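You operate a simulated robot arm through the tools that you are given. There is no shell and no other tool. Be economical: measure what you need, move in short steps, check, and stop when the job is done.

You run a simulated two-armed robot. Do the job below in one go: nothing can be reset, and whatever is moved stays where it is left.

Task
Swap the dryer's pink bottle for a blue one, with the inlet valve closed and the air bled off.
Fine: pink one into the spent tub, the spare blue one stays, lid closed, then the inlet valve open till the gauge is back up. Set down upright: pink bottle, blue bottle. Where these are worked on the way, their far stop is far enough and under half their travel is too little: inlet valve.

Only the result counts: the job must be done as asked and must still hold three seconds after the hand-in. Knocking over, shifting, dropping, spilling or breaking anything else fails it. Lids that push on must go on centred and level and be pressed home; caps that screw on are set level and turned clockwise until they are tight.

Robot
Two 7-joint arms with fingered hands on one trunk, hanging from a carriage that runs on a rail from [-1443, 9] to [537, -3] (x, y) and turns from -5.969 to 6.039 rad about z. Base frame: it is fixed where the carriage stands at the start and does not move with it; the origin is on the floor, on the carriage's upright axis, x ahead of it, y to its left, z up. Lengths are in mm, angles in rad, forces in N, time in s.
The left shoulder is at the start at [40, 177, 1253], the right one opposite. With the tool pointing down near the work surface each hand reaches from about 360 to 840 mm from the robot's upright axis, wherever it stands, measured 20 degrees to its own side. Places, roughly: bleed button [800, 0, 900]; blue bottle (7x7x13 cm) [900, 200, 900]; dryer box [600, 100, 900]; dryer gauge [500, 300, 900]; dryer lid [600, 100, 1000]; inlet valve [600, 0, 900]; inside of the dryer [600, 100, 900]; inside of the spent tub [900, 0, 900]; pink bottle (7x7x13 cm) [600, 100, 900]. Payload 4 kg a hand.
Tool frame (each hand has its own): the origin (TCP) lies between the finger pads and is the grasp point; the fingertips stand 30 mm ahead of it; z points along the fingers, y is the line along which they close. The gripper opens to 104 mm. The gripper's body begins 35 mm behind the TCP. The gripper is a hand of 4 fingers: y runs from the thumb to the fingers, the wrist lies at [-15, -104, -178] in the tool frame.
Orientation is told as [roll, pitch, yaw] about the base's x, y, z axes, in that order, counted from this pose: with the fingers straight down and the wrist toward the robot, the tool's x, y and z point along [0, 1, 0], [1, 0, 0] and [0, 0, -1] of the base frame.

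Tools
- The arms move only by the tool servo_tool. It takes "left_moves", "right_moves" or both (then of equal length, played together; a hand with none holds still); each is a list of rows, each a list of 6 numbers: the turn, a rotation vector about the base's x, y, z in rad, then the shift along the base's x, y, z in mm. In form: [[wx, wy, wz, x, y, z], ...]. A call has 1 to 10 rows; each row shifts and turns the commanded pose from where the row before left it. Rows are played at 5 a second. More than 50 mm and 0.15 rad between two rows, and nothing of the call is played. A pose out of reach is approached as far as the arm can. The call stops where the force on the tool passes 90 N (or 10 N more than at its start, if that is more) or the arm is blocked; 0.2 s more then pass. In this call time passes only in rows, and 0.2 s behind the last. The reply holds the time, the measured pose of the TCP, the force on the tool along the base axes, the opening and the grip force, in the units named above and with some noise, with the torque about the TCP (base axes, N m) and any sound that the robot's microphone picked up, and new pictures: "views" is both (left out), scene, wrist or none (wrist: the cameras of the hands that moved).
- Cameras (640 x 400 px; columns grow to the right, rows downward): "scene" is now at [235.6, -12.2, 1569.5]; the picture's right is [-0.08, -1.00, 0.00], its down [-0.69, 0.05, -0.72] and it looks along [0.72, -0.05, -0.70] (base axes); focal length 229 px, centre (320, 200). "left" rides on the left gripper at [-61, -92, -130] in its tool frame; the picture's right is [-0.81, -0.28, 0.52], its down [0.53, -0.71, 0.46] and it looks along [0.24, 0.64, 0.72] (tool axes); focal length 275 px, centre (320, 200). "right" rides on the right gripper at [61, -92, -130] in its tool frame; the picture's right is [-0.81, 0.28, -0.52], its down [-0.53, -0.71, 0.46] and it looks along [-0.24, 0.64, 0.72] (tool axes); focal length 275 px, centre (320, 200). There is no depth. A picture from a camera that has moved, and an enlarged one, comes with that camera's place and axes in the base frame and with its lens. The place of the scene camera against the robot may be out by one fixed shift of up to 25 mm in any direction.
- lift_body(by): slides the trunk up (or, below 0, down) by that many mm; the arms and the scene camera ride with it, the base frame stays. It gives what a move gives, with no picture.
- roll_base(legs): drives the robot by 1 to 6 legs, each [ahead, left, turn to the left] in mm, mm and rad, along the robot's own axes; the way and the turn of a leg run together, so that a leg with both is an arc; at most 1500 mm and 3.142 rad a leg. The arms and the cameras ride along, it lands a little off, and it stops where it bumps. It keeps to its track: a leg is cut to what the track allows. It gives what a move gives, and a new picture of the scene camera.
- finger_targets(index, middle, ring, thumb_bend, thumb_turn, hand): sets how far each is bent, from 0 (flat) to 1 (curled in); at 0.3 the hand is open as for a grip, at 0.7 the pads meet at the TCP. One left out holds its place. A second passes; each finger stops where it meets its share of the squeeze, and holds until it gets a number again. It is the only way to open and close the hand. It gives what a move gives, with no picture; readings hold the bend of each and the force on the fingers (four entries, about 0 where the hand has none), thumb and palm. thumb_turn goes from beside the hand (0) to across from the fingers (1), as for a grip.
- pan_tilt(pan, tilt): turns the head with the scene camera to pan (to the left, within 1.501 rad either way) and tilt (down, from -0.506 to 1.204), counted from straight ahead of the robot. It gives what a move gives, and a new picture of the scene camera.
- zoom(camera, box): a new picture of the part [left, top, right, bottom] of that camera's present view, enlarged. It takes no simulated time.
- sign_off(): hands the job in; it is judged then, once.

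Work in short steps. Places have to be worked out from the pictures, the camera data and where the tool is seen: move nearer, look again, correct. Check each grasp and each placing, and mend what went wrong. You have 120 turns and 260 pictures in all, those below and enlarged ones among them. Open the grippers and draw the arms clear of the work before you hand the job in, unless the task says otherwise; then end with one line.

The tools are called after "Request:" by a JSON object that holds its "op" and its "data". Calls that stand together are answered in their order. servo_tool: Moves the arms, as the interface text tells. Its arguments: {"type":"object","properties":{"left_moves":{"type":"array","items":{"type":"array","items":{"type":"number"}}},"right_moves":{"type":"array","items":{"type":"array","items":{"type":"number"}}},"views":{"type":"string","enum":["both","scene","wrist","none"]}},"required":[]} The other tools are called the same way: lift_body (by) slides the trunk up or down; finger_targets (index, middle, ring, thumb_bend, thumb_turn, hand) moves the fingers one by one; roll_base (legs) drives the base; pan_tilt (pan, tilt) turns the head that bears the scene camera; zoom (camera, box) takes an enlarged picture of a part of a camera's view; sign_off () hands the job in.

At the start:

```text
t: 0.0
left_tool_pos: [547.1, 336.1, 1289.2]
left_ee_rot: [0.0, 0.001, 0.0]
left_contact_force: [-1.2, 0.6, -0.5]
left_wrist_torque: [0.02, 0.04, 0.01]
left_finger_gap: 103.7
left_gripper_force: 0.1
left_shape: jaw
left_bend: [0.3, 0.3, 0.3, 0.3, 0.98]
left_finger forces: [0.0, 0.0, 0.0, 0.1, 0.0, 0.0]
right_tool_pos: [579.0, -264.5, 1279.0]
right_ee_rot: [0.0, -0.001, -0.001]
right_contact_force: [0.3, -0.3, -0.2]
right_wrist_torque: [-0.01, -0.01, -0.02]
right_finger_gap: 103.4
right_gripper_force: 0.0
right_shape: jaw
right_bend: [0.3, 0.3, 0.3, 0.3, 0.98]
right_finger forces: [0.1, 0.0, 0.0, 0.0, 0.1, 0.0]
trunk travel left (down, up): [-375.0, 388.0]
robot x, y, heading: [1.6, -2.1, 0.005]
head pan, tilt: [-0.075, 0.771]
```

scene: 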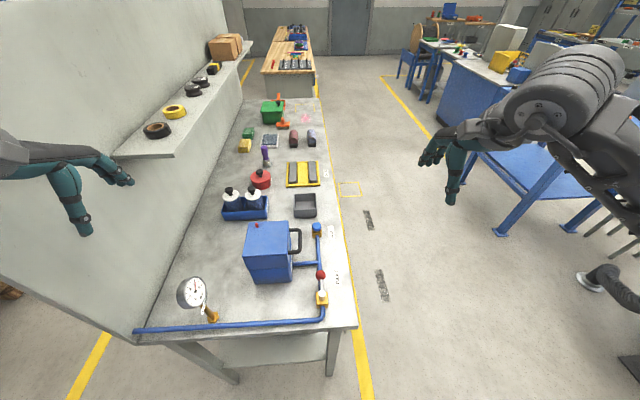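
right: 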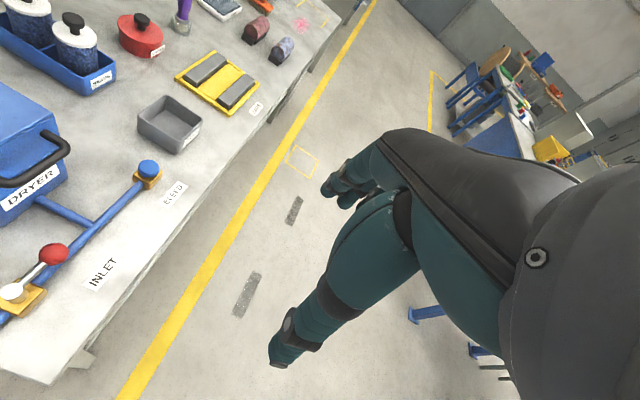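
left: 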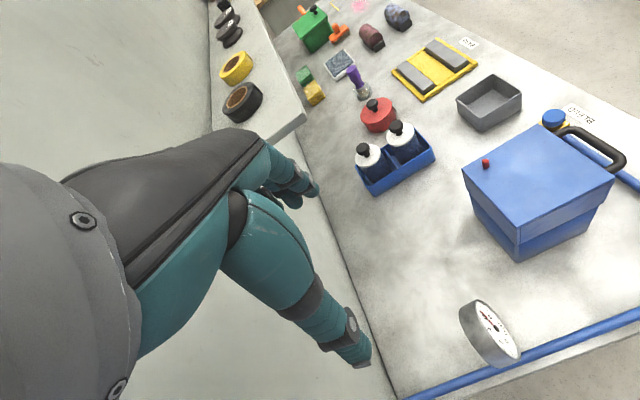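

I'll start by looking closely at the dryer, valve, and bottles.

Request:
{"op": "zoom", "data": {"camera": "scene", "box": [170, 170, 370, 340]}}

Request:
{"op": "zoom", "data": {"camera": "right", "box": [0, 80, 240, 330]}}

Request:
{"op": "zoom", "data": {"camera": "left", "box": [340, 60, 640, 380]}}

```text
2.35 times, centred on (270, 255) of scene
camera zoom: at [235.6, -12.2, 1569.5], right [-0.08, -1.0, 0.0], down [-0.69, 0.05, -0.72], along [0.72, -0.05, -0.7], focal length 539 px, centre (438, 71)
```

zoom: 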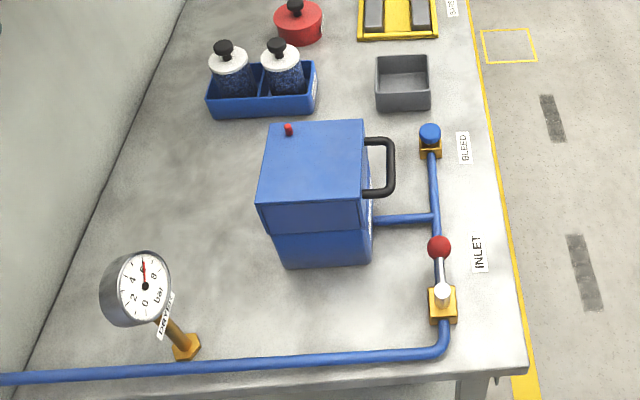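

```text
1.60 times, centred on (120, 205) of right
camera zoom: at [488.2, -203.1, 1409.5], right [0.28, -0.81, 0.52], down [-0.71, -0.53, -0.46], along [0.64, -0.24, -0.72], focal length 440 px, centre (640, 192)
```

zoom: 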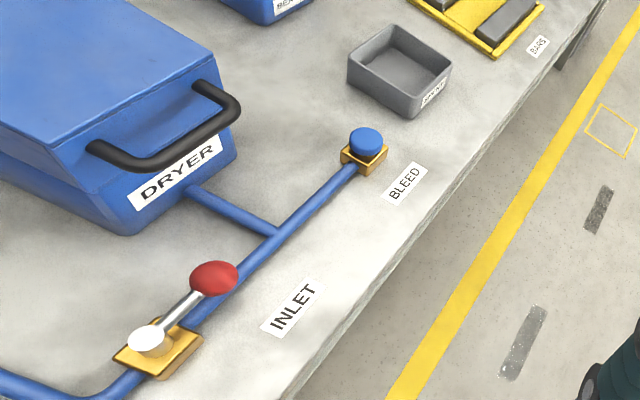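

```text
1.25 times, centred on (490, 220) of left
camera zoom: at [456.1, 274.6, 1420.1], right [-0.28, -0.81, -0.52], down [-0.71, 0.53, -0.46], along [0.64, 0.24, -0.72], focal length 344 px, centre (108, 175)
```

zoom: 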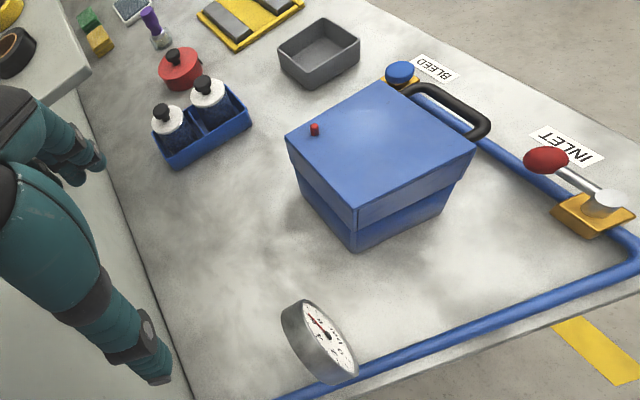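

Triangulated from the wrist cameras: valve pivot is about (517,-33), its ball about (576,-34,905), bleed cap about (770,-36,900), lid x 586–703, y 57–172, top 1012. I'll shape the right hand into a closed beak and bring it near the valve, on the −y side.

Request:
{"op": "finger_targets", "data": {"hand": "right", "index": 0.7, "middle": 0.7, "ring": 0.7, "thumb_bend": 0.7, "thumb_turn": 1.0}}

Request:
{"op": "servo_tool", "data": {"right_moves": [[0, 0, 0, -2, 20, -42], [0, 0, 0, -2, 20, -45], [0, 0, 0, -1, 20, -45], [0, 0, 0, -1, 20, -45], [0, 0, 0, -1, 20, -45], [0, 0, 0, -1, 25, -42]]}}

```text
t: 1.0
left_tool_pos: [547.5, 336.1, 1288.6]
left_ee_rot: [-0.001, -0.001, 0.001]
left_contact_force: [0.7, 0.5, -0.3]
left_wrist_torque: [-0.02, 0.02, 0.0]
left_finger_gap: 103.5
left_gripper_force: 0.2
left_shape: jaw
left_bend: [0.3, 0.3, 0.3, 0.3, 0.98]
left_finger forces: [0.0, 0.0, 0.1, 0.0, 0.0, 0.0]
right_tool_pos: [578.9, -263.7, 1279.5]
right_ee_rot: [0.001, 0.0, 0.0]
right_contact_force: [1.2, 0.6, 0.1]
right_wrist_torque: [0.01, 0.02, 0.0]
right_finger_gap: 1.7
right_gripper_force: 0.1
right_shape: fingers
right_bend: [0.7, 0.7, 0.7, 0.7, 1.0]
right_finger forces: [0.0, 0.0, 0.0, 0.0, 0.0, 0.0]
trunk travel left (down, up): [-375.0, 388.0]
robot x, y, heading: [0.7, -0.5, 0.001]
head pan, tilt: [-0.075, 0.771]
```

```text
t: 2.4
left_tool_pos: [548.1, 336.3, 1290.5]
left_ee_rot: [0.001, 0.001, -0.002]
left_contact_force: [0.3, 0.4, -0.7]
left_wrist_torque: [0.0, -0.01, 0.0]
left_finger_gap: 103.5
left_gripper_force: 0.0
left_shape: jaw
left_bend: [0.3, 0.3, 0.3, 0.3, 0.98]
left_finger forces: [0.0, 0.0, 0.1, 0.0, 0.0, 0.0]
right_tool_pos: [566.4, -138.5, 1015.2]
right_ee_rot: [0.0, -0.002, 0.001]
right_contact_force: [0.4, -0.5, 0.9]
right_wrist_torque: [0.01, 0.01, -0.01]
right_finger_gap: 1.2
right_gripper_force: 0.1
right_shape: fingers
right_bend: [0.7, 0.7, 0.7, 0.7, 1.0]
right_finger forces: [0.0, 0.1, 0.0, 0.1, 0.1, 0.1]
trunk travel left (down, up): [-375.0, 388.0]
robot x, y, heading: [-0.6, -1.1, 0.003]
head pan, tilt: [-0.075, 0.771]
camera scene: at [235.5, -11.9, 1569.6], right [-0.08, -1.0, 0.0], down [-0.69, 0.05, -0.72], along [0.72, -0.05, -0.7], focal length 229 px, centre (320, 200)
camera right: at [476.1, -77.7, 1145.1], right [0.27, -0.81, 0.52], down [-0.71, -0.53, -0.46], along [0.65, -0.24, -0.72], focal length 275 px, centre (320, 200)
```

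scene: 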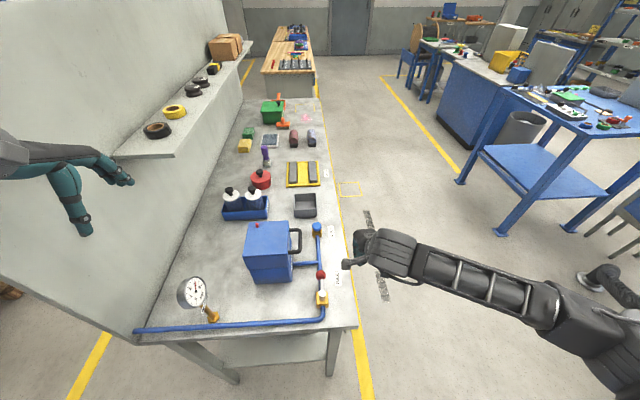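
right: 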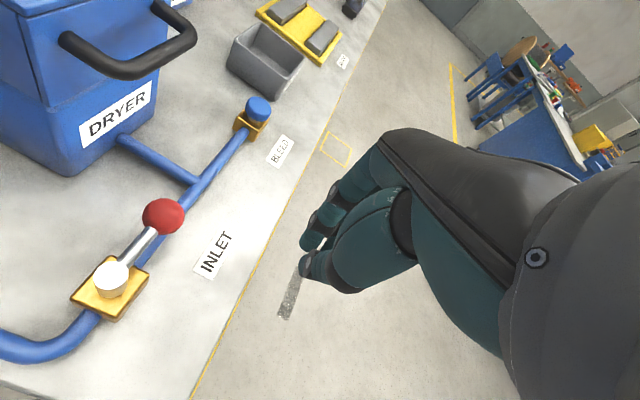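

The ball confirms at (580,-34,905). I'll descend beside it at −y and gently push toward +y, watching force.

Request:
{"op": "servo_tool", "data": {"right_moves": [[0, 0, 0, 2, 10, -48], [0, 0, 0, 3, 10, -47], [0, 0, 0, 0, 20, 0], [0, 0, 0, 0, 15, 0]], "views": "wrist"}}

```text
t: 3.4
left_tool_pos: [547.8, 335.9, 1289.2]
left_ee_rot: [-0.001, 0.0, -0.001]
left_contact_force: [-0.2, -0.2, -0.1]
left_wrist_torque: [-0.05, -0.04, 0.02]
left_finger_gap: 103.4
left_gripper_force: 0.0
left_shape: jaw
left_bend: [0.3, 0.3, 0.3, 0.3, 0.98]
left_finger forces: [0.1, 0.1, 0.0, 0.0, 0.0, 0.1]
right_tool_pos: [574.7, -83.2, 920.5]
right_ee_rot: [0.0, 0.0, 0.0]
right_contact_force: [0.4, 0.5, -0.2]
right_wrist_torque: [0.01, 0.01, 0.0]
right_finger_gap: 1.6
right_gripper_force: 0.1
right_shape: fingers
right_bend: [0.7, 0.7, 0.7, 0.7, 1.0]
right_finger forces: [0.1, 0.1, 0.0, 0.0, 0.0, 0.1]
trunk travel left (down, up): [-375.0, 388.0]
robot x, y, heading: [-1.9, 1.5, -0.0]
head pan, tilt: [-0.075, 0.771]
camera right: at [484.1, -22.9, 1050.4], right [0.27, -0.81, 0.52], down [-0.71, -0.53, -0.46], along [0.65, -0.24, -0.72], focal length 275 px, centre (320, 200)
```

right: 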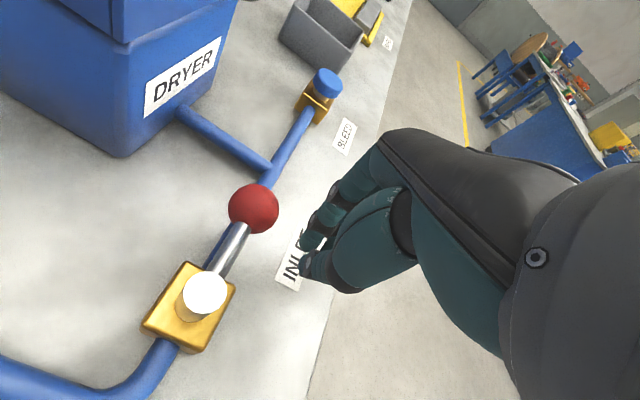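

No contact yet; continue in +y slowly.

Request:
{"op": "servo_tool", "data": {"right_moves": [[0, 0, 0, 0, 10, 0], [0, 0, 0, 0, 8, 0], [0, 0, 0, 0, 8, 0], [0, 0, 0, 0, 8, 0]], "views": "wrist"}}

```text
t: 4.4
left_tool_pos: [548.1, 333.2, 1288.5]
left_ee_rot: [-0.003, 0.002, 0.0]
left_contact_force: [0.2, -0.2, 0.4]
left_wrist_torque: [0.01, 0.01, 0.0]
left_finger_gap: 103.5
left_gripper_force: 0.1
left_shape: jaw
left_bend: [0.3, 0.3, 0.3, 0.3, 0.98]
left_finger forces: [0.1, 0.1, 0.1, 0.1, 0.0, 0.0]
right_tool_pos: [576.3, -56.9, 920.7]
right_ee_rot: [-0.009, 0.001, -0.006]
right_contact_force: [0.6, -19.5, 1.0]
right_wrist_torque: [-0.38, -0.02, -0.11]
right_finger_gap: 0.2
right_gripper_force: 9.1
right_shape: fingers
right_bend: [0.7, 0.7, 0.7, 0.7, 1.0]
right_finger forces: [18.3, 0.1, 0.0, 0.0, 0.1, 0.1]
trunk travel left (down, up): [-375.0, 388.0]
robot x, y, heading: [-0.4, -2.1, 0.003]
head pan, tilt: [-0.075, 0.771]
camera right: at [486.9, 4.8, 1049.7], right [0.27, -0.81, 0.52], down [-0.72, -0.53, -0.45], along [0.64, -0.26, -0.72], focal length 275 px, centre (320, 200)
```

right: 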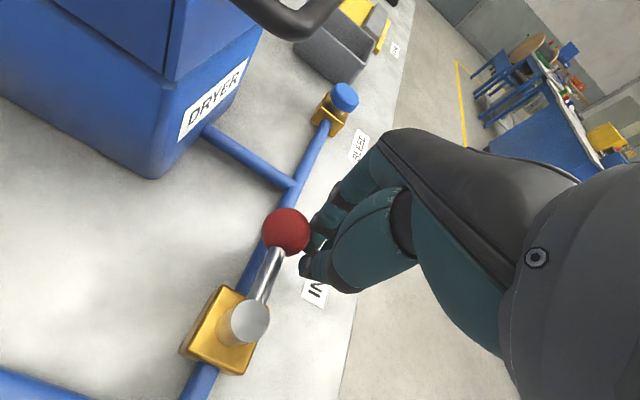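

Contact at 19 N with no motion of the ball yet; push a few mm more to tell a stop from stiffness.

Request:
{"op": "servo_tool", "data": {"right_moves": [[0, 0, 0, 0, 6, 0], [0, 0, 0, 0, 6, 0]], "views": "wrist"}}

```text
t: 5.0
left_tool_pos: [548.6, 328.9, 1286.8]
left_ee_rot: [-0.008, 0.001, 0.0]
left_contact_force: [-0.6, -0.3, -0.1]
left_wrist_torque: [0.02, -0.02, 0.01]
left_finger_gap: 103.5
left_gripper_force: 0.1
left_shape: jaw
left_bend: [0.3, 0.3, 0.3, 0.3, 0.98]
left_finger forces: [0.0, 0.0, 0.0, 0.1, 0.1, 0.0]
right_tool_pos: [577.7, -54.5, 920.0]
right_ee_rot: [-0.02, 0.0, -0.016]
right_contact_force: [-2.1, -43.3, 5.5]
right_wrist_torque: [-0.85, 0.03, -0.28]
right_finger_gap: 0.2
right_gripper_force: 20.0
right_shape: fingers
right_bend: [0.7, 0.7, 0.7, 0.7, 1.0]
right_finger forces: [40.2, 0.0, 0.0, 0.0, 0.0, 0.0]
trunk travel left (down, up): [-375.0, 388.0]
robot x, y, heading: [-1.2, -3.3, 0.001]
head pan, tilt: [-0.075, 0.771]
camera right: at [488.6, 10.1, 1048.4], right [0.26, -0.8, 0.53], down [-0.72, -0.53, -0.44], along [0.64, -0.27, -0.72], focal length 275 px, centre (320, 200)
```

right: 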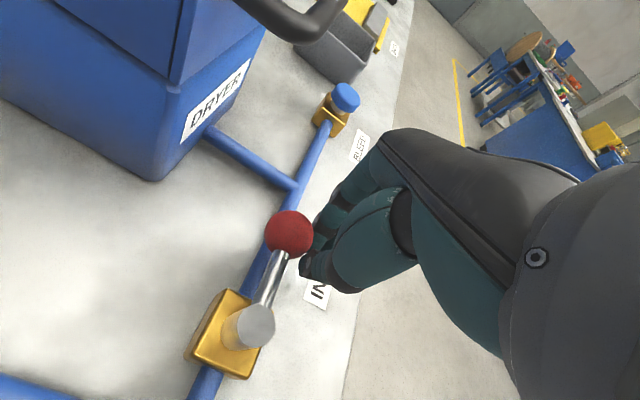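

It's a hard stop: the lever must go toward −y. I'll back off, rise, cross over to the +y side of the lever with the hand yawed away from the dryer handle (handle bar near y 24, x 607–682, z 990).

Request:
{"op": "servo_tool", "data": {"right_moves": [[0, 0, 0, 0, -25, 0], [0, 0, 0, 0, -5, 45], [0, 0, -0.1, -5, 0, 48], [0, 0, -0.1, -10, 20, 48], [0, 0, -0.1, -10, 40, 0], [0, 0, -0.1, -7, 42, 0], [0, 0, -0.1, 0, 10, 0]]}}

```text
refused: row 4 steps farther than a row can; nothing moved
```

Request:
{"op": "servo_tool", "data": {"right_moves": [[0, 0, 0, 0, -25, 0], [0, 0, 0, 0, -5, 45], [0, 0, -0.1, -5, 0, 48], [0, 0, -0.1, -8, 20, 42], [0, 0, -0.1, -10, 40, 0], [0, 0, -0.1, -9, 42, 0], [0, 0, -0.1, 0, 10, 0]]}}

```text
t: 6.6
left_tool_pos: [548.8, 336.1, 1287.7]
left_ee_rot: [-0.001, 0.0, 0.0]
left_contact_force: [0.5, 0.3, -0.2]
left_wrist_torque: [-0.02, -0.01, 0.03]
left_finger_gap: 103.7
left_gripper_force: 0.0
left_shape: jaw
left_bend: [0.3, 0.3, 0.3, 0.3, 0.98]
left_finger forces: [0.0, 0.0, 0.0, 0.0, 0.0, 0.0]
right_tool_pos: [544.4, 44.0, 1055.8]
right_ee_rot: [0.0, 0.0, -0.502]
right_contact_force: [0.9, 0.6, -0.4]
right_wrist_torque: [0.0, -0.02, 0.0]
right_finger_gap: 1.7
right_gripper_force: 0.0
right_shape: fingers
right_bend: [0.7, 0.7, 0.7, 0.7, 1.0]
right_finger forces: [0.0, 0.0, 0.1, 0.1, 0.1, 0.1]
trunk travel left (down, up): [-375.0, 388.0]
robot x, y, heading: [-0.8, 1.1, -0.004]
head pan, tilt: [-0.075, 0.771]
camera scene: at [235.6, -12.1, 1569.5], right [-0.08, -1.0, 0.0], down [-0.69, 0.05, -0.72], along [0.72, -0.05, -0.7], focal length 229 px, centre (320, 200)
camera right: at [494.0, 140.9, 1186.2], right [-0.15, -0.84, 0.52], down [-0.88, -0.12, -0.46], along [0.45, -0.52, -0.72], focal length 275 px, centre (320, 200)
```

scene: 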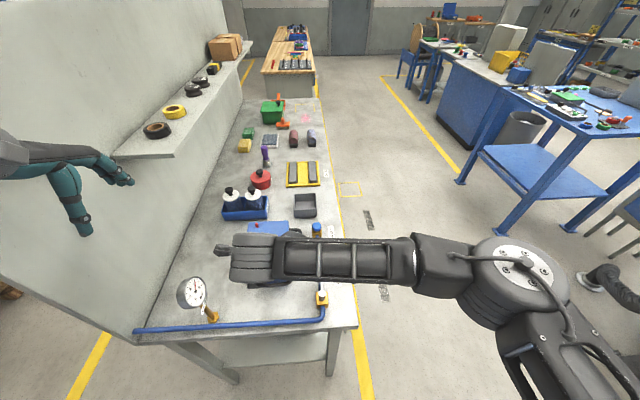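
right: 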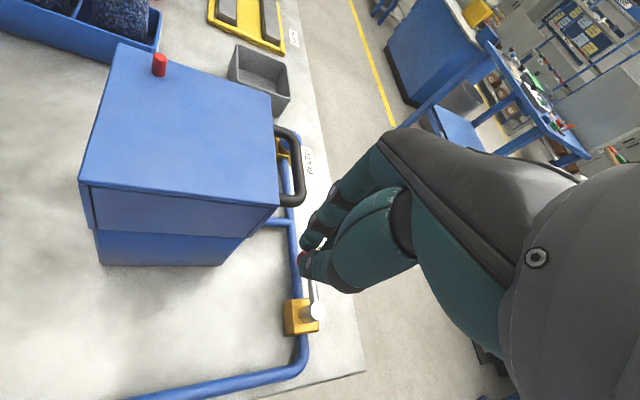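

The view is clear. Descend at about (537, 22) beside the lever.

Request:
{"op": "servo_tool", "data": {"right_moves": [[0, 0, 0, -7, -10, -40], [0, 0, 0, 0, -6, -40], [0, 0, 0, 0, -6, -40], [0, 0, 0, 0, 0, -17]], "views": "wrist"}}

```text
t: 7.6
left_tool_pos: [547.2, 336.1, 1288.8]
left_ee_rot: [0.0, -0.001, 0.001]
left_contact_force: [0.2, 0.3, -1.1]
left_wrist_torque: [-0.01, 0.0, 0.02]
left_finger_gap: 103.6
left_gripper_force: 0.1
left_shape: jaw
left_bend: [0.3, 0.3, 0.3, 0.3, 0.98]
left_finger forces: [0.0, 0.0, 0.0, 0.1, 0.0, 0.0]
right_tool_pos: [537.4, 22.8, 917.8]
right_ee_rot: [-0.001, -0.001, -0.501]
right_contact_force: [0.2, -0.4, -0.5]
right_wrist_torque: [-0.01, -0.02, -0.01]
right_finger_gap: 1.7
right_gripper_force: 0.0
right_shape: fingers
right_bend: [0.7, 0.7, 0.7, 0.7, 1.0]
right_finger forces: [0.0, 0.0, 0.1, 0.0, 0.1, 0.1]
trunk travel left (down, up): [-375.0, 388.0]
robot x, y, heading: [-3.1, 1.2, 0.0]
head pan, tilt: [-0.075, 0.771]
camera right: at [487.1, 119.0, 1047.4], right [-0.15, -0.84, 0.52], down [-0.88, -0.13, -0.46], along [0.45, -0.52, -0.72], focal length 275 px, centre (320, 200)
```

right: 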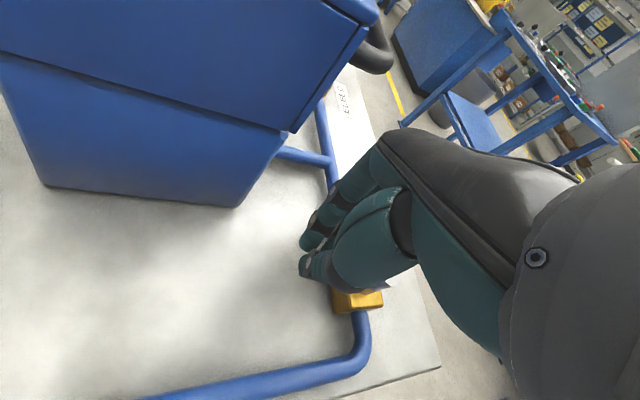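

Push the lever toward −y, drifting slightly +x.

Request:
{"op": "servo_tool", "data": {"right_moves": [[0, 0, 0, 4, -10, 0], [0, 0, 0, 6, -10, 0], [0, 0, 0, 6, -8, 0], [0, 0, 0, 2, -8, 0], [0, 0, 0, 2, -8, 0]], "views": "both"}}

```text
t: 8.8
left_tool_pos: [548.1, 336.2, 1288.8]
left_ee_rot: [0.0, -0.002, -0.001]
left_contact_force: [0.7, -0.4, 0.7]
left_wrist_torque: [0.01, -0.01, -0.01]
left_finger_gap: 103.6
left_gripper_force: 0.0
left_shape: jaw
left_bend: [0.3, 0.3, 0.3, 0.3, 0.98]
left_finger forces: [0.0, 0.0, 0.0, 0.0, 0.0, 0.0]
right_tool_pos: [557.7, -22.2, 917.3]
right_ee_rot: [0.0, -0.002, -0.499]
right_contact_force: [0.6, 0.9, 0.1]
right_wrist_torque: [0.01, -0.01, 0.0]
right_finger_gap: 1.3
right_gripper_force: 0.2
right_shape: fingers
right_bend: [0.7, 0.7, 0.7, 0.7, 1.0]
right_finger forces: [0.1, 0.0, 0.8, 0.1, 0.0, 0.1]
trunk travel left (down, up): [-375.0, 388.0]
robot x, y, heading: [-1.8, 0.6, -0.004]
head pan, tilt: [-0.075, 0.771]
camera scene: at [235.5, -12.1, 1569.5], right [-0.08, -1.0, 0.0], down [-0.69, 0.05, -0.72], along [0.72, -0.05, -0.7], focal length 229 px, centre (320, 200)
camera right: at [506.6, 74.5, 1047.9], right [-0.15, -0.84, 0.52], down [-0.88, -0.13, -0.46], along [0.45, -0.52, -0.72], focal length 275 px, centre (320, 200)
```

scene: 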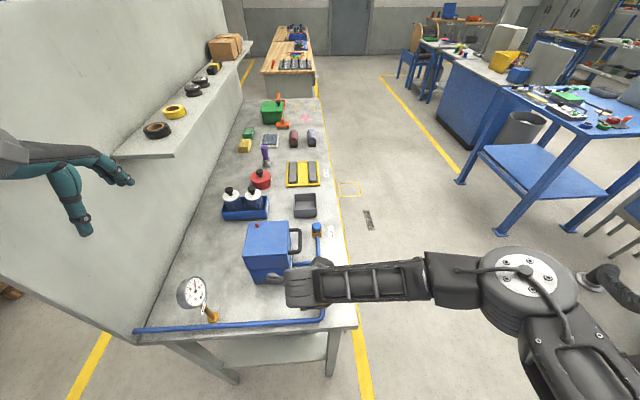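
right: 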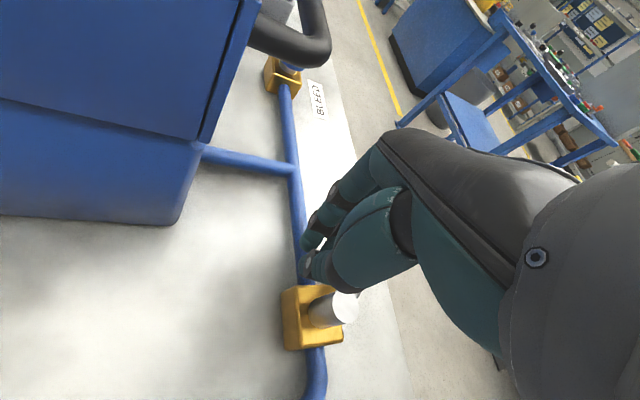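

Light contact with the lever now. Continue along the arc.

Request:
{"op": "servo_tool", "data": {"right_moves": [[0, 0, 0, 2, -9, 0], [0, 0, 0, 2, -9, 0], [0, 0, 0, 0, -9, 0], [0, 0, 0, 0, -9, 0], [0, 0, 0, -3, -9, 0]], "views": "wrist"}}

```text
t: 10.0
left_tool_pos: [548.4, 335.2, 1289.0]
left_ee_rot: [0.0, 0.001, 0.0]
left_contact_force: [0.4, 0.1, 0.2]
left_wrist_torque: [0.02, 0.01, 0.02]
left_finger_gap: 103.5
left_gripper_force: 0.1
left_shape: jaw
left_bend: [0.3, 0.3, 0.3, 0.3, 0.98]
left_finger forces: [0.0, 0.2, 0.0, 0.0, 0.0, 0.0]
right_tool_pos: [557.1, -66.6, 917.1]
right_ee_rot: [0.0, 0.0, -0.5]
right_contact_force: [0.7, 0.0, 0.0]
right_wrist_torque: [-0.03, -0.02, 0.01]
right_finger_gap: 1.6
right_gripper_force: 0.4
right_shape: fingers
right_bend: [0.7, 0.7, 0.7, 0.7, 1.0]
right_finger forces: [0.0, 0.0, 0.3, 0.0, 0.0, 0.1]
trunk travel left (down, up): [-375.0, 388.0]
robot x, y, heading: [1.0, -2.0, 0.002]
head pan, tilt: [-0.075, 0.771]
camera right: at [505.7, 30.4, 1048.0], right [-0.15, -0.84, 0.52], down [-0.88, -0.13, -0.46], along [0.45, -0.52, -0.72], focal length 275 px, centre (320, 200)
```

right: 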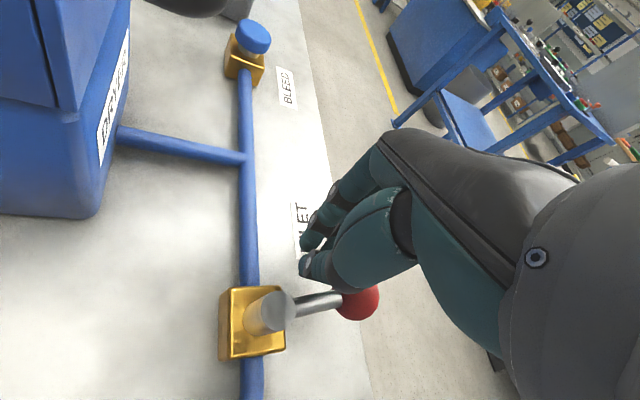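

The lever's most of the way round; finish by pushing −x until the stop.

Request:
{"op": "servo_tool", "data": {"right_moves": [[0, 0, 0, -6, -7, 0], [0, 0, 0, -8, -3, 0], [0, 0, 0, -8, 0, 0], [0, 0, 0, -6, 0, 0]], "views": "both"}}

```text
t: 11.0
left_tool_pos: [550.0, 337.0, 1289.8]
left_ee_rot: [0.0, -0.003, 0.0]
left_contact_force: [-0.4, 0.2, -0.3]
left_wrist_torque: [-0.02, 0.0, -0.01]
left_finger_gap: 103.7
left_gripper_force: 0.1
left_shape: jaw
left_bend: [0.3, 0.3, 0.3, 0.3, 0.98]
left_finger forces: [0.1, 0.1, 0.0, 0.0, 0.0, 0.0]
right_tool_pos: [534.6, -77.1, 920.5]
right_ee_rot: [0.004, -0.007, -0.501]
right_contact_force: [19.4, 1.7, -0.5]
right_wrist_torque: [0.08, -0.4, 0.18]
right_finger_gap: 0.0
right_gripper_force: 10.1
right_shape: fingers
right_bend: [0.68, 0.66, 0.65, 0.72, 1.0]
right_finger forces: [0.0, 6.5, 3.9, 0.0, 10.3, 0.1]
trunk travel left (down, up): [-375.0, 388.0]
robot x, y, heading: [-0.3, -1.3, -0.003]
head pan, tilt: [-0.075, 0.771]
camera scene: at [237.8, -11.9, 1570.2], right [-0.08, -1.0, 0.0], down [-0.69, 0.05, -0.72], along [0.72, -0.05, -0.69], focal length 229 px, centre (320, 200)
camera right: at [484.0, 20.2, 1051.5], right [-0.15, -0.84, 0.51], down [-0.88, -0.12, -0.46], along [0.45, -0.52, -0.72], focal length 275 px, centre (320, 200)
```

scene: 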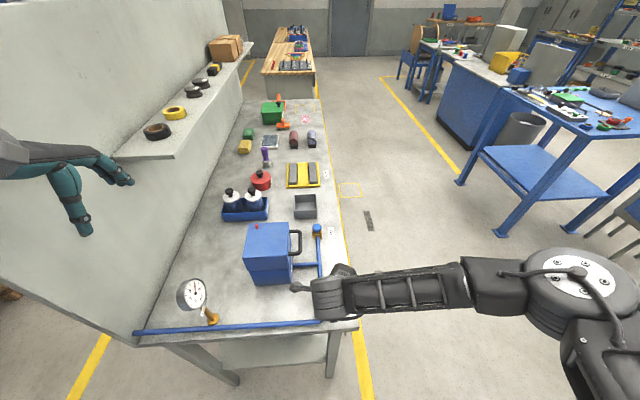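
right: 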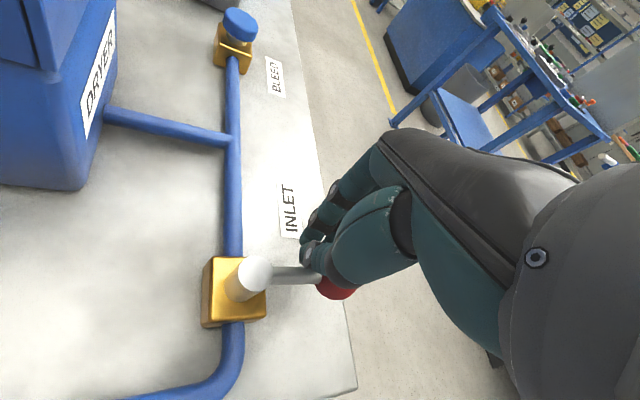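

Valve lever is perpendicular and against its stop (19 N) – closed. Now release, rise, yaw the hand outward and move over the bleed button.

Request:
{"op": "servo_tool", "data": {"right_moves": [[0, 0, 0, 15, 0, 0], [0, 0, 0, 5, -5, 45], [0, 0, 0.13, 0, -20, 45], [0, 0, 0.14, 15, -20, 35], [0, 0, 0.14, 40, -10, 15], [0, 0, 0.14, 45, 10, 0], [0, 0, 0.14, 45, 15, 0], [0, 0, 0.14, 45, 20, 0], [0, 0, 0.14, 25, 30, -20], [0, 0, 0.13, 0, 22, -30]]}}

```text
t: 13.2
left_tool_pos: [548.1, 337.0, 1287.9]
left_ee_rot: [0.002, 0.002, 0.0]
left_contact_force: [0.1, 0.5, 0.9]
left_wrist_torque: [0.02, 0.0, -0.01]
left_finger_gap: 103.8
left_gripper_force: 0.1
left_shape: jaw
left_bend: [0.3, 0.3, 0.3, 0.3, 0.98]
left_finger forces: [0.1, 0.0, 0.0, 0.0, 0.1, 0.1]
right_tool_pos: [730.8, -83.0, 1033.3]
right_ee_rot: [-0.005, -0.003, 0.529]
right_contact_force: [-0.9, 0.0, -0.6]
right_wrist_torque: [0.0, -0.02, -0.03]
right_finger_gap: 1.3
right_gripper_force: 0.1
right_shape: fingers
right_bend: [0.7, 0.7, 0.7, 0.7, 1.0]
right_finger forces: [0.0, 0.0, 0.0, 0.1, 0.0, 0.0]
right hand out of reach, approached as far as the arm can: row 9, 10
trunk travel left (down, up): [-375.0, 388.0]
robot x, y, heading: [-2.7, -1.2, -0.003]
head pan, tilt: [-0.075, 0.771]
camera scene: at [235.0, -12.2, 1569.3], right [-0.08, -1.0, 0.0], down [-0.69, 0.05, -0.72], along [0.71, -0.05, -0.7], focal length 229 px, centre (320, 200)
camera right: at [621.2, -77.3, 1162.8], right [0.64, -0.56, 0.52], down [-0.35, -0.82, -0.46], along [0.68, 0.11, -0.72], focal length 275 px, centre (320, 200)
```

scene: 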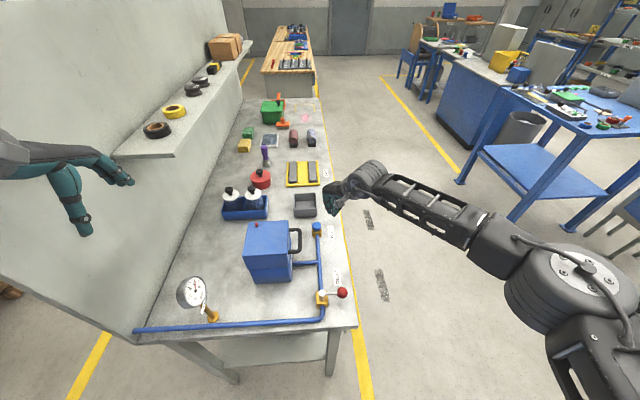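
right: 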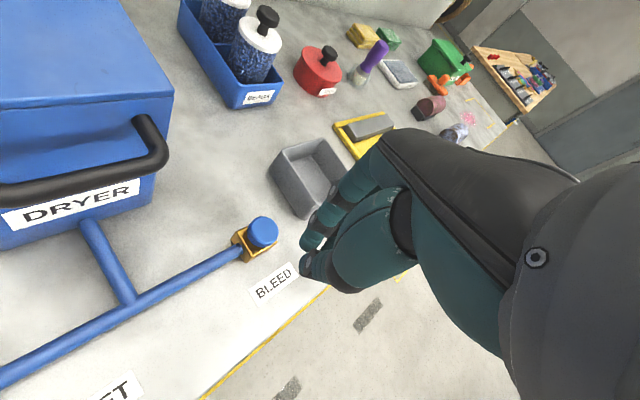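

The button is just out of reach. I'll draw the left hand inward (the shelf corner is near (733,311,1243)) and then drive ahead 140 mm.

Request:
{"op": "servo_tool", "data": {"left_moves": [[0, 0, 0, 0, -40, 10], [0, 0, 0, -10, -45, 10], [0, 0, 0, -20, -35, 10]], "views": "none"}}

Request:
{"op": "roll_base", "data": {"legs": [[140, 0, 0]]}}

```text
t: 14.0
left_tool_pos: [516.9, 217.5, 1319.5]
left_ee_rot: [-0.001, -0.001, 0.0]
left_contact_force: [0.7, 0.4, 0.6]
left_wrist_torque: [-0.04, -0.02, -0.01]
left_finger_gap: 103.6
left_gripper_force: 0.2
left_shape: jaw
left_bend: [0.3, 0.3, 0.3, 0.3, 0.98]
left_finger forces: [0.0, 0.1, 0.0, 0.0, 0.1, 0.1]
right_tool_pos: [732.0, -82.7, 1033.7]
right_ee_rot: [-0.002, -0.003, 0.527]
right_contact_force: [0.6, 0.0, -0.7]
right_wrist_torque: [0.02, 0.03, -0.01]
right_finger_gap: 1.1
right_gripper_force: 0.1
right_shape: fingers
right_bend: [0.7, 0.7, 0.7, 0.7, 1.0]
right_finger forces: [0.0, 0.0, 0.0, 0.0, 0.1, 0.0]
trunk travel left (down, up): [-375.0, 388.0]
robot x, y, heading: [1.8, -2.1, 0.002]
head pan, tilt: [-0.075, 0.771]
```

```text
t: 15.3
left_tool_pos: [659.2, 218.2, 1320.7]
left_ee_rot: [0.001, 0.0, -0.002]
left_contact_force: [1.3, -0.3, 0.5]
left_wrist_torque: [-0.01, 0.02, -0.02]
left_finger_gap: 103.7
left_gripper_force: 0.0
left_shape: jaw
left_bend: [0.3, 0.3, 0.3, 0.3, 0.98]
left_finger forces: [0.0, 0.1, 0.0, 0.1, 0.0, 0.0]
right_tool_pos: [873.1, -83.3, 1033.6]
right_ee_rot: [-0.003, -0.004, 0.527]
right_contact_force: [-0.1, -0.6, 0.1]
right_wrist_torque: [0.01, 0.05, -0.01]
right_finger_gap: 1.1
right_gripper_force: 0.1
right_shape: fingers
right_bend: [0.7, 0.7, 0.7, 0.7, 1.0]
right_finger forces: [0.1, 0.0, 0.1, 0.0, 0.1, 0.0]
trunk travel left (down, up): [-375.0, 388.0]
robot x, y, heading: [138.7, -3.4, -0.001]
head pan, tilt: [-0.075, 0.771]
camera scene: at [376.5, -12.9, 1569.7], right [-0.07, -1.0, 0.0], down [-0.69, 0.05, -0.72], along [0.72, -0.05, -0.7], focal length 229 px, centre (320, 200)
```

scene: 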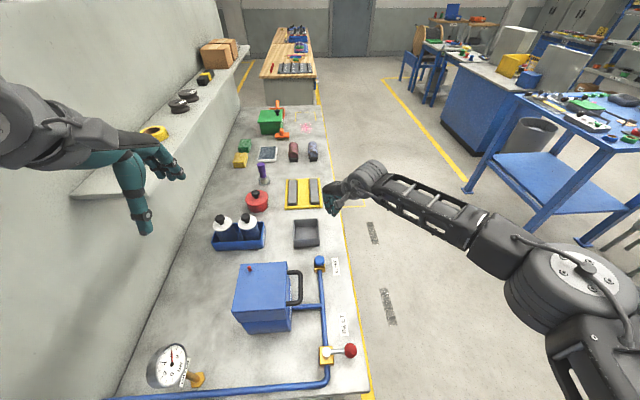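

Button refined to (770,-38,~900). Move the beak above it.

Request:
{"op": "servo_tool", "data": {"right_moves": [[0, 0, 0, -45, 10, 0], [0, 0, 0, -45, 15, 0], [0, 0, 0, -13, 15, -33], [0, 0, 0, 0, 5, -30]]}}

```text
t: 16.3
left_tool_pos: [658.3, 218.7, 1319.4]
left_ee_rot: [0.001, 0.0, 0.003]
left_contact_force: [0.3, -0.3, 0.5]
left_wrist_torque: [0.01, -0.05, 0.01]
left_finger_gap: 103.8
left_gripper_force: 0.0
left_shape: jaw
left_bend: [0.3, 0.3, 0.3, 0.3, 0.98]
left_finger forces: [0.0, 0.0, 0.0, 0.1, 0.0, 0.0]
right_tool_pos: [764.5, -38.3, 967.5]
right_ee_rot: [-0.002, -0.004, 0.529]
right_contact_force: [0.6, 0.1, 1.0]
right_wrist_torque: [0.0, -0.01, 0.02]
right_finger_gap: 1.4
right_gripper_force: 0.0
right_shape: fingers
right_bend: [0.7, 0.7, 0.7, 0.7, 1.0]
right_finger forces: [0.0, 0.0, 0.0, 0.1, 0.0, 0.1]
trunk travel left (down, up): [-375.0, 388.0]
robot x, y, heading: [139.9, -1.2, 0.004]
head pan, tilt: [-0.075, 0.771]
camera scene: at [375.9, -12.8, 1569.5], right [-0.07, -1.0, 0.0], down [-0.69, 0.05, -0.72], along [0.72, -0.05, -0.7], focal length 229 px, centre (320, 200)
camera right: at [655.2, -31.9, 1097.7], right [0.64, -0.56, 0.52], down [-0.35, -0.82, -0.46], along [0.68, 0.11, -0.72], focal length 275 px, centre (320, 200)
```

scene: 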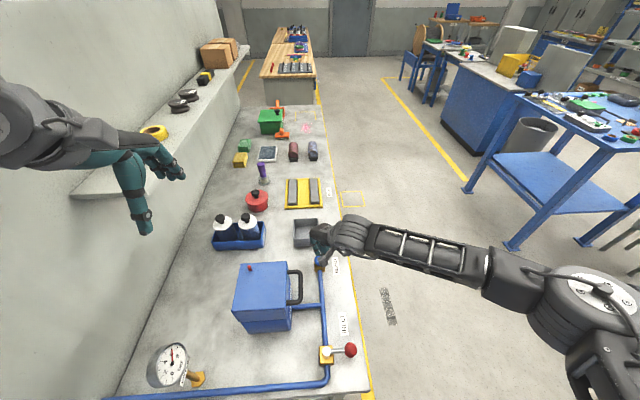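
right: 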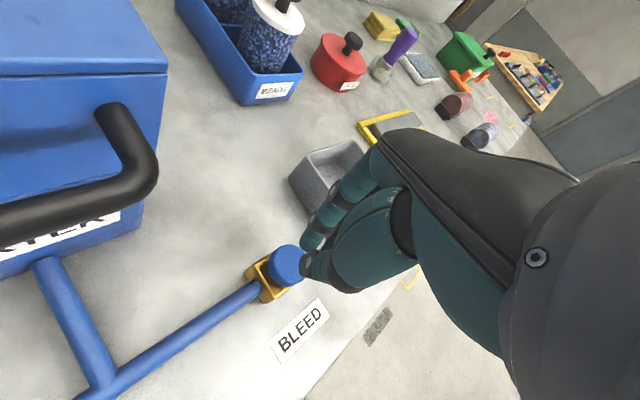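

Aligned within 5 mm; press down in small steps, watching force and the gauge.

Request:
{"op": "servo_tool", "data": {"right_moves": [[0, 0, 0, 5, 2, -15], [0, 0, 0, 0, 0, -15], [0, 0, 0, 0, 0, -6], [0, 0, 0, 0, 0, -6]]}}

```text
t: 17.3
left_tool_pos: [659.1, 217.7, 1319.8]
left_ee_rot: [0.0, 0.001, 0.001]
left_contact_force: [-0.2, 0.4, 0.2]
left_wrist_torque: [-0.01, 0.0, 0.04]
left_finger_gap: 103.5
left_gripper_force: 0.1
left_shape: jaw
left_bend: [0.3, 0.3, 0.3, 0.3, 0.98]
left_finger forces: [0.0, 0.0, 0.0, 0.0, 0.0, 0.0]
right_tool_pos: [773.6, -37.0, 927.5]
right_ee_rot: [-0.003, -0.006, 0.529]
right_contact_force: [-0.1, 0.7, 1.4]
right_wrist_torque: [-0.02, 0.02, 0.0]
right_finger_gap: 0.8
right_gripper_force: 1.0
right_shape: fingers
right_bend: [0.7, 0.7, 0.7, 0.7, 1.0]
right_finger forces: [0.0, 0.0, 0.0, 0.0, 2.1, 0.1]
trunk travel left (down, up): [-375.0, 388.0]
robot x, y, heading: [137.5, -2.6, -0.001]
head pan, tilt: [-0.075, 0.771]
camera scene: at [376.1, -12.9, 1569.6], right [-0.07, -1.0, 0.0], down [-0.69, 0.05, -0.72], along [0.72, -0.05, -0.7], focal length 229 px, centre (320, 200)
camera right: at [663.9, -31.4, 1057.8], right [0.64, -0.56, 0.52], down [-0.35, -0.82, -0.46], along [0.68, 0.11, -0.72], focal length 275 px, centre (320, 200)
```

scene: 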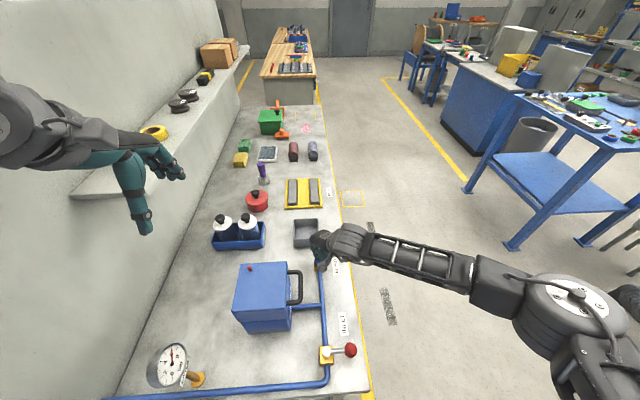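
right: 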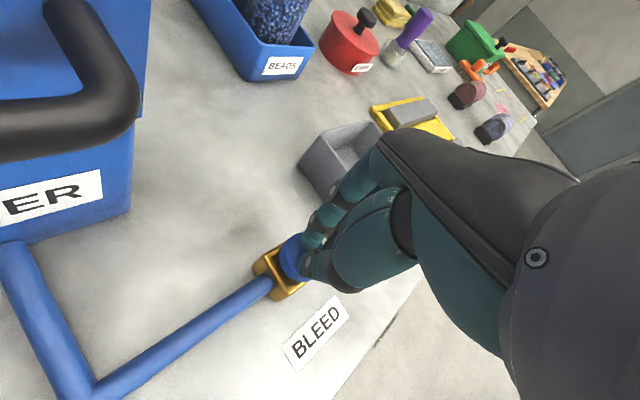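

Contact just begun (1.4 N). Press further and hold with several zero rows.

Request:
{"op": "servo_tool", "data": {"right_moves": [[0, 0, 0, -2, 0, -6], [0, 0, 0, 0, 0, -6], [0, 0, 0, 0, 0, 0], [0, 0, 0, 0, 0, 0], [0, 0, 0, 0, 0, 0], [0, 0, 0, 0, 0, 0], [0, 0, 0, 0, 0, 0]]}}

Request:
{"op": "zoom", "data": {"camera": "scene", "box": [120, 320, 240, 400]}}

```text
t: 18.9
left_tool_pos: [659.4, 216.9, 1321.0]
left_ee_rot: [0.001, -0.002, 0.0]
left_contact_force: [0.6, -0.4, -0.3]
left_wrist_torque: [0.01, -0.01, 0.03]
left_finger_gap: 103.9
left_gripper_force: 0.1
left_shape: jaw
left_bend: [0.3, 0.3, 0.3, 0.3, 0.98]
left_finger forces: [0.0, 0.0, 0.0, 0.0, 0.0, 0.1]
right_tool_pos: [774.2, -37.1, 919.7]
right_ee_rot: [-0.004, -0.009, 0.526]
right_contact_force: [-6.8, -1.8, 33.8]
right_wrist_torque: [-0.18, 0.62, 0.05]
right_finger_gap: 1.1
right_gripper_force: 16.5
right_shape: fingers
right_bend: [0.7, 0.7, 0.7, 0.7, 1.0]
right_finger forces: [0.8, 0.1, 0.0, 0.0, 32.4, 0.0]
trunk travel left (down, up): [-375.0, 388.0]
robot x, y, heading: [139.1, -2.7, -0.001]
head pan, tilt: [-0.075, 0.771]
heard: click
camera scene: at [376.9, -13.2, 1570.0], right [-0.07, -1.0, 0.0], down [-0.69, 0.05, -0.72], along [0.72, -0.05, -0.7], focal length 229 px, centre (320, 200)
camera right: at [664.0, -31.8, 1049.8], right [0.64, -0.56, 0.52], down [-0.34, -0.82, -0.46], along [0.69, 0.12, -0.72], focal length 275 px, centre (320, 200)
```

scene: 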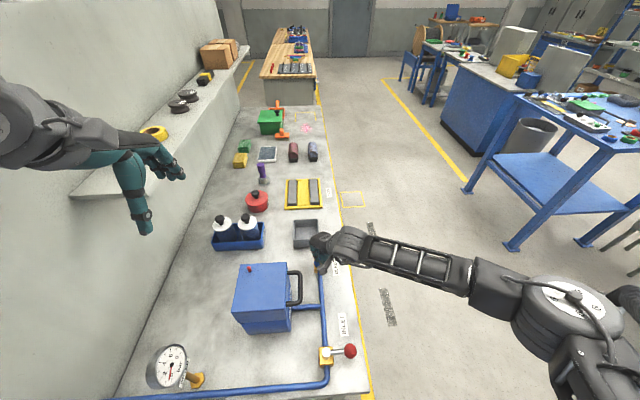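
right: 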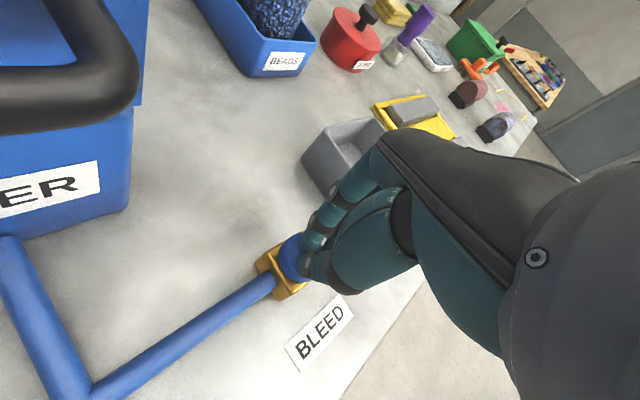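

```text
5.00 times, centred on (180, 360) of scene
camera zoom: at [376.9, -13.2, 1570.0], right [-0.07, -1.0, 0.0], down [-0.69, 0.05, -0.72], along [0.72, -0.05, -0.7], focal length 1146 px, centre (1020, -600)
```

zoom: 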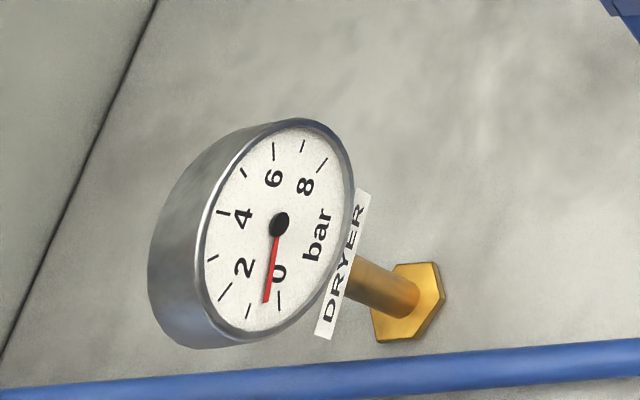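

A click, and the gauge is falling, near 0.5 bar. Hold a little longer.

Request:
{"op": "servo_tool", "data": {"right_moves": [[0, 0, 0, 0, 0, 0], [0, 0, 0, 0, 0, 0], [0, 0, 0, 0, 0, 0], [0, 0, 0, 0, 0, 0], [0, 0, 0, 0, 0, 0], [0, 0, 0, 0, 0, 0], [0, 0, 0, 0, 0, 0], [0, 0, 0, 0, 0, 0], [0, 0, 0, 0, 0, 0], [0, 0, 0, 0, 0, 0]], "views": "none"}}

Request:
{"op": "zoom", "data": {"camera": "scene", "box": [120, 250, 320, 400]}}

```text
t: 21.1
left_tool_pos: [660.5, 216.5, 1320.1]
left_ee_rot: [0.0, -0.001, -0.001]
left_contact_force: [-0.6, 0.1, 0.1]
left_wrist_torque: [-0.01, 0.03, 0.01]
left_finger_gap: 103.6
left_gripper_force: 0.0
left_shape: jaw
left_bend: [0.3, 0.3, 0.3, 0.3, 0.98]
left_finger forces: [0.1, 0.0, 0.0, 0.1, 0.1, 0.0]
right_tool_pos: [775.4, -37.8, 920.2]
right_ee_rot: [-0.004, -0.01, 0.528]
right_contact_force: [-7.3, -2.4, 33.3]
right_wrist_torque: [-0.13, 0.61, 0.02]
right_finger_gap: 0.9
right_gripper_force: 16.8
right_shape: fingers
right_bend: [0.7, 0.7, 0.7, 0.7, 1.0]
right_finger forces: [0.7, 0.0, 0.0, 0.0, 32.5, 0.0]
trunk travel left (down, up): [-375.0, 388.0]
robot x, y, heading: [137.1, -1.9, -0.001]
head pan, tilt: [-0.075, 0.771]
```

```text
2.67 times, centred on (220, 325) of scene
camera zoom: at [376.9, -13.2, 1569.9], right [-0.07, -1.0, 0.0], down [-0.69, 0.05, -0.72], along [0.72, -0.05, -0.7], focal length 611 px, centre (587, -133)
```

zoom: 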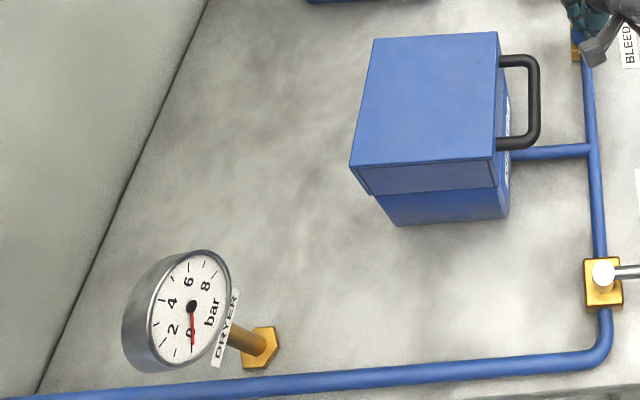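

Gauge reads 0 and the red lid pin has dropped. Release the button, back the right hand out to −y, and start rolling it so the beak points toward +y (a peg to lift the handle bar).

Request:
{"op": "servo_tool", "data": {"right_moves": [[0, 0, 0, 0, 0, 30], [0, 0, -0.13, 0, -20, 40], [0, 0, -0.13, -20, -40, 20], [0, 0, -0.13, -30, -35, 10], [0, 0, -0.14, -35, -30, 10], [0.14, 0, 0, -30, -20, 0], [0.14, 0, 0, -10, 0, 0], [0.14, 0, 0, 0, 0, 0], [0.14, 0, 0, 0, 0, 0], [0.14, 0, 0, 0, 0, 0]], "views": "none"}}

Request:
{"op": "servo_tool", "data": {"right_moves": [[0.14, 0, 0, 0, 0, 0], [0.14, 0, 0, 0, 0, 0], [0.14, 0, 0, 0, 0, 0], [0.15, 0, 0, 0, 0, 0], [0.15, 0, 0, 0, 0, -15], [0.15, 0, 0, 0, 0, -20]]}}

```text
t: 23.3
left_tool_pos: [658.1, 215.8, 1318.4]
left_ee_rot: [0.0, 0.002, 0.0]
left_contact_force: [1.6, 0.3, -0.1]
left_wrist_torque: [-0.02, 0.03, 0.0]
left_finger_gap: 103.8
left_gripper_force: 0.1
left_shape: jaw
left_bend: [0.3, 0.3, 0.3, 0.3, 0.98]
left_finger forces: [0.1, 0.1, 0.0, 0.0, 0.0, 0.1]
right_tool_pos: [647.2, -180.6, 1026.8]
right_ee_rot: [0.699, -0.004, -0.003]
right_contact_force: [0.2, -0.2, 0.0]
right_wrist_torque: [0.03, 0.02, 0.01]
right_finger_gap: 0.9
right_gripper_force: 0.1
right_shape: fingers
right_bend: [0.7, 0.7, 0.7, 0.7, 1.0]
right_finger forces: [0.1, 0.0, 0.0, 0.0, 0.1, 0.1]
trunk travel left (down, up): [-375.0, 388.0]
robot x, y, heading: [139.2, 1.1, 0.001]
head pan, tilt: [-0.075, 0.771]
```

```text
t: 24.7
left_tool_pos: [657.6, 218.6, 1319.5]
left_ee_rot: [0.001, 0.0, -0.001]
left_contact_force: [0.7, 0.0, 0.0]
left_wrist_torque: [-0.02, 0.05, -0.02]
left_finger_gap: 103.7
left_gripper_force: 0.1
left_shape: jaw
left_bend: [0.3, 0.3, 0.3, 0.3, 0.98]
left_finger forces: [0.1, 0.0, 0.0, 0.1, 0.0, 0.1]
right_tool_pos: [648.3, -178.0, 990.3]
right_ee_rot: [1.569, 0.003, -0.003]
right_contact_force: [0.2, 0.3, -0.9]
right_wrist_torque: [0.02, 0.01, -0.01]
right_finger_gap: 1.1
right_gripper_force: 0.0
right_shape: fingers
right_bend: [0.7, 0.7, 0.7, 0.7, 1.0]
right_finger forces: [0.0, 0.1, 0.0, 0.0, 0.0, 0.1]
trunk travel left (down, up): [-375.0, 388.0]
robot x, y, heading: [140.4, -4.7, 0.002]
head pan, tilt: [-0.075, 0.771]
camera scene: at [375.7, -11.9, 1569.5], right [-0.07, -1.0, 0.0], down [-0.69, 0.05, -0.72], along [0.72, -0.05, -0.7], focal length 229 px, centre (320, 200)
camera right: at [557.6, -309.9, 1052.0], right [0.27, -0.52, -0.81], down [-0.71, 0.46, -0.53], along [0.65, 0.72, -0.25], focal length 275 px, centre (320, 200)
```

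scene: 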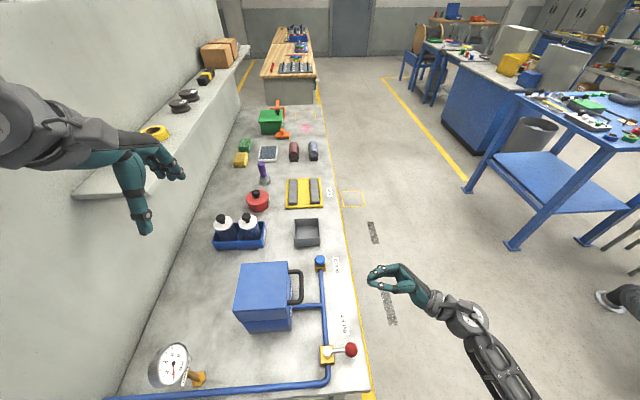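
right: 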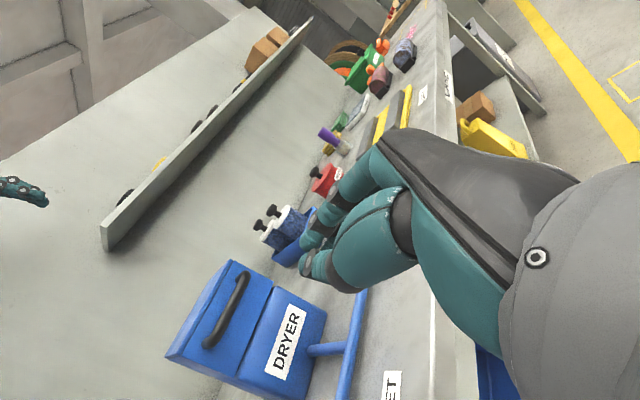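

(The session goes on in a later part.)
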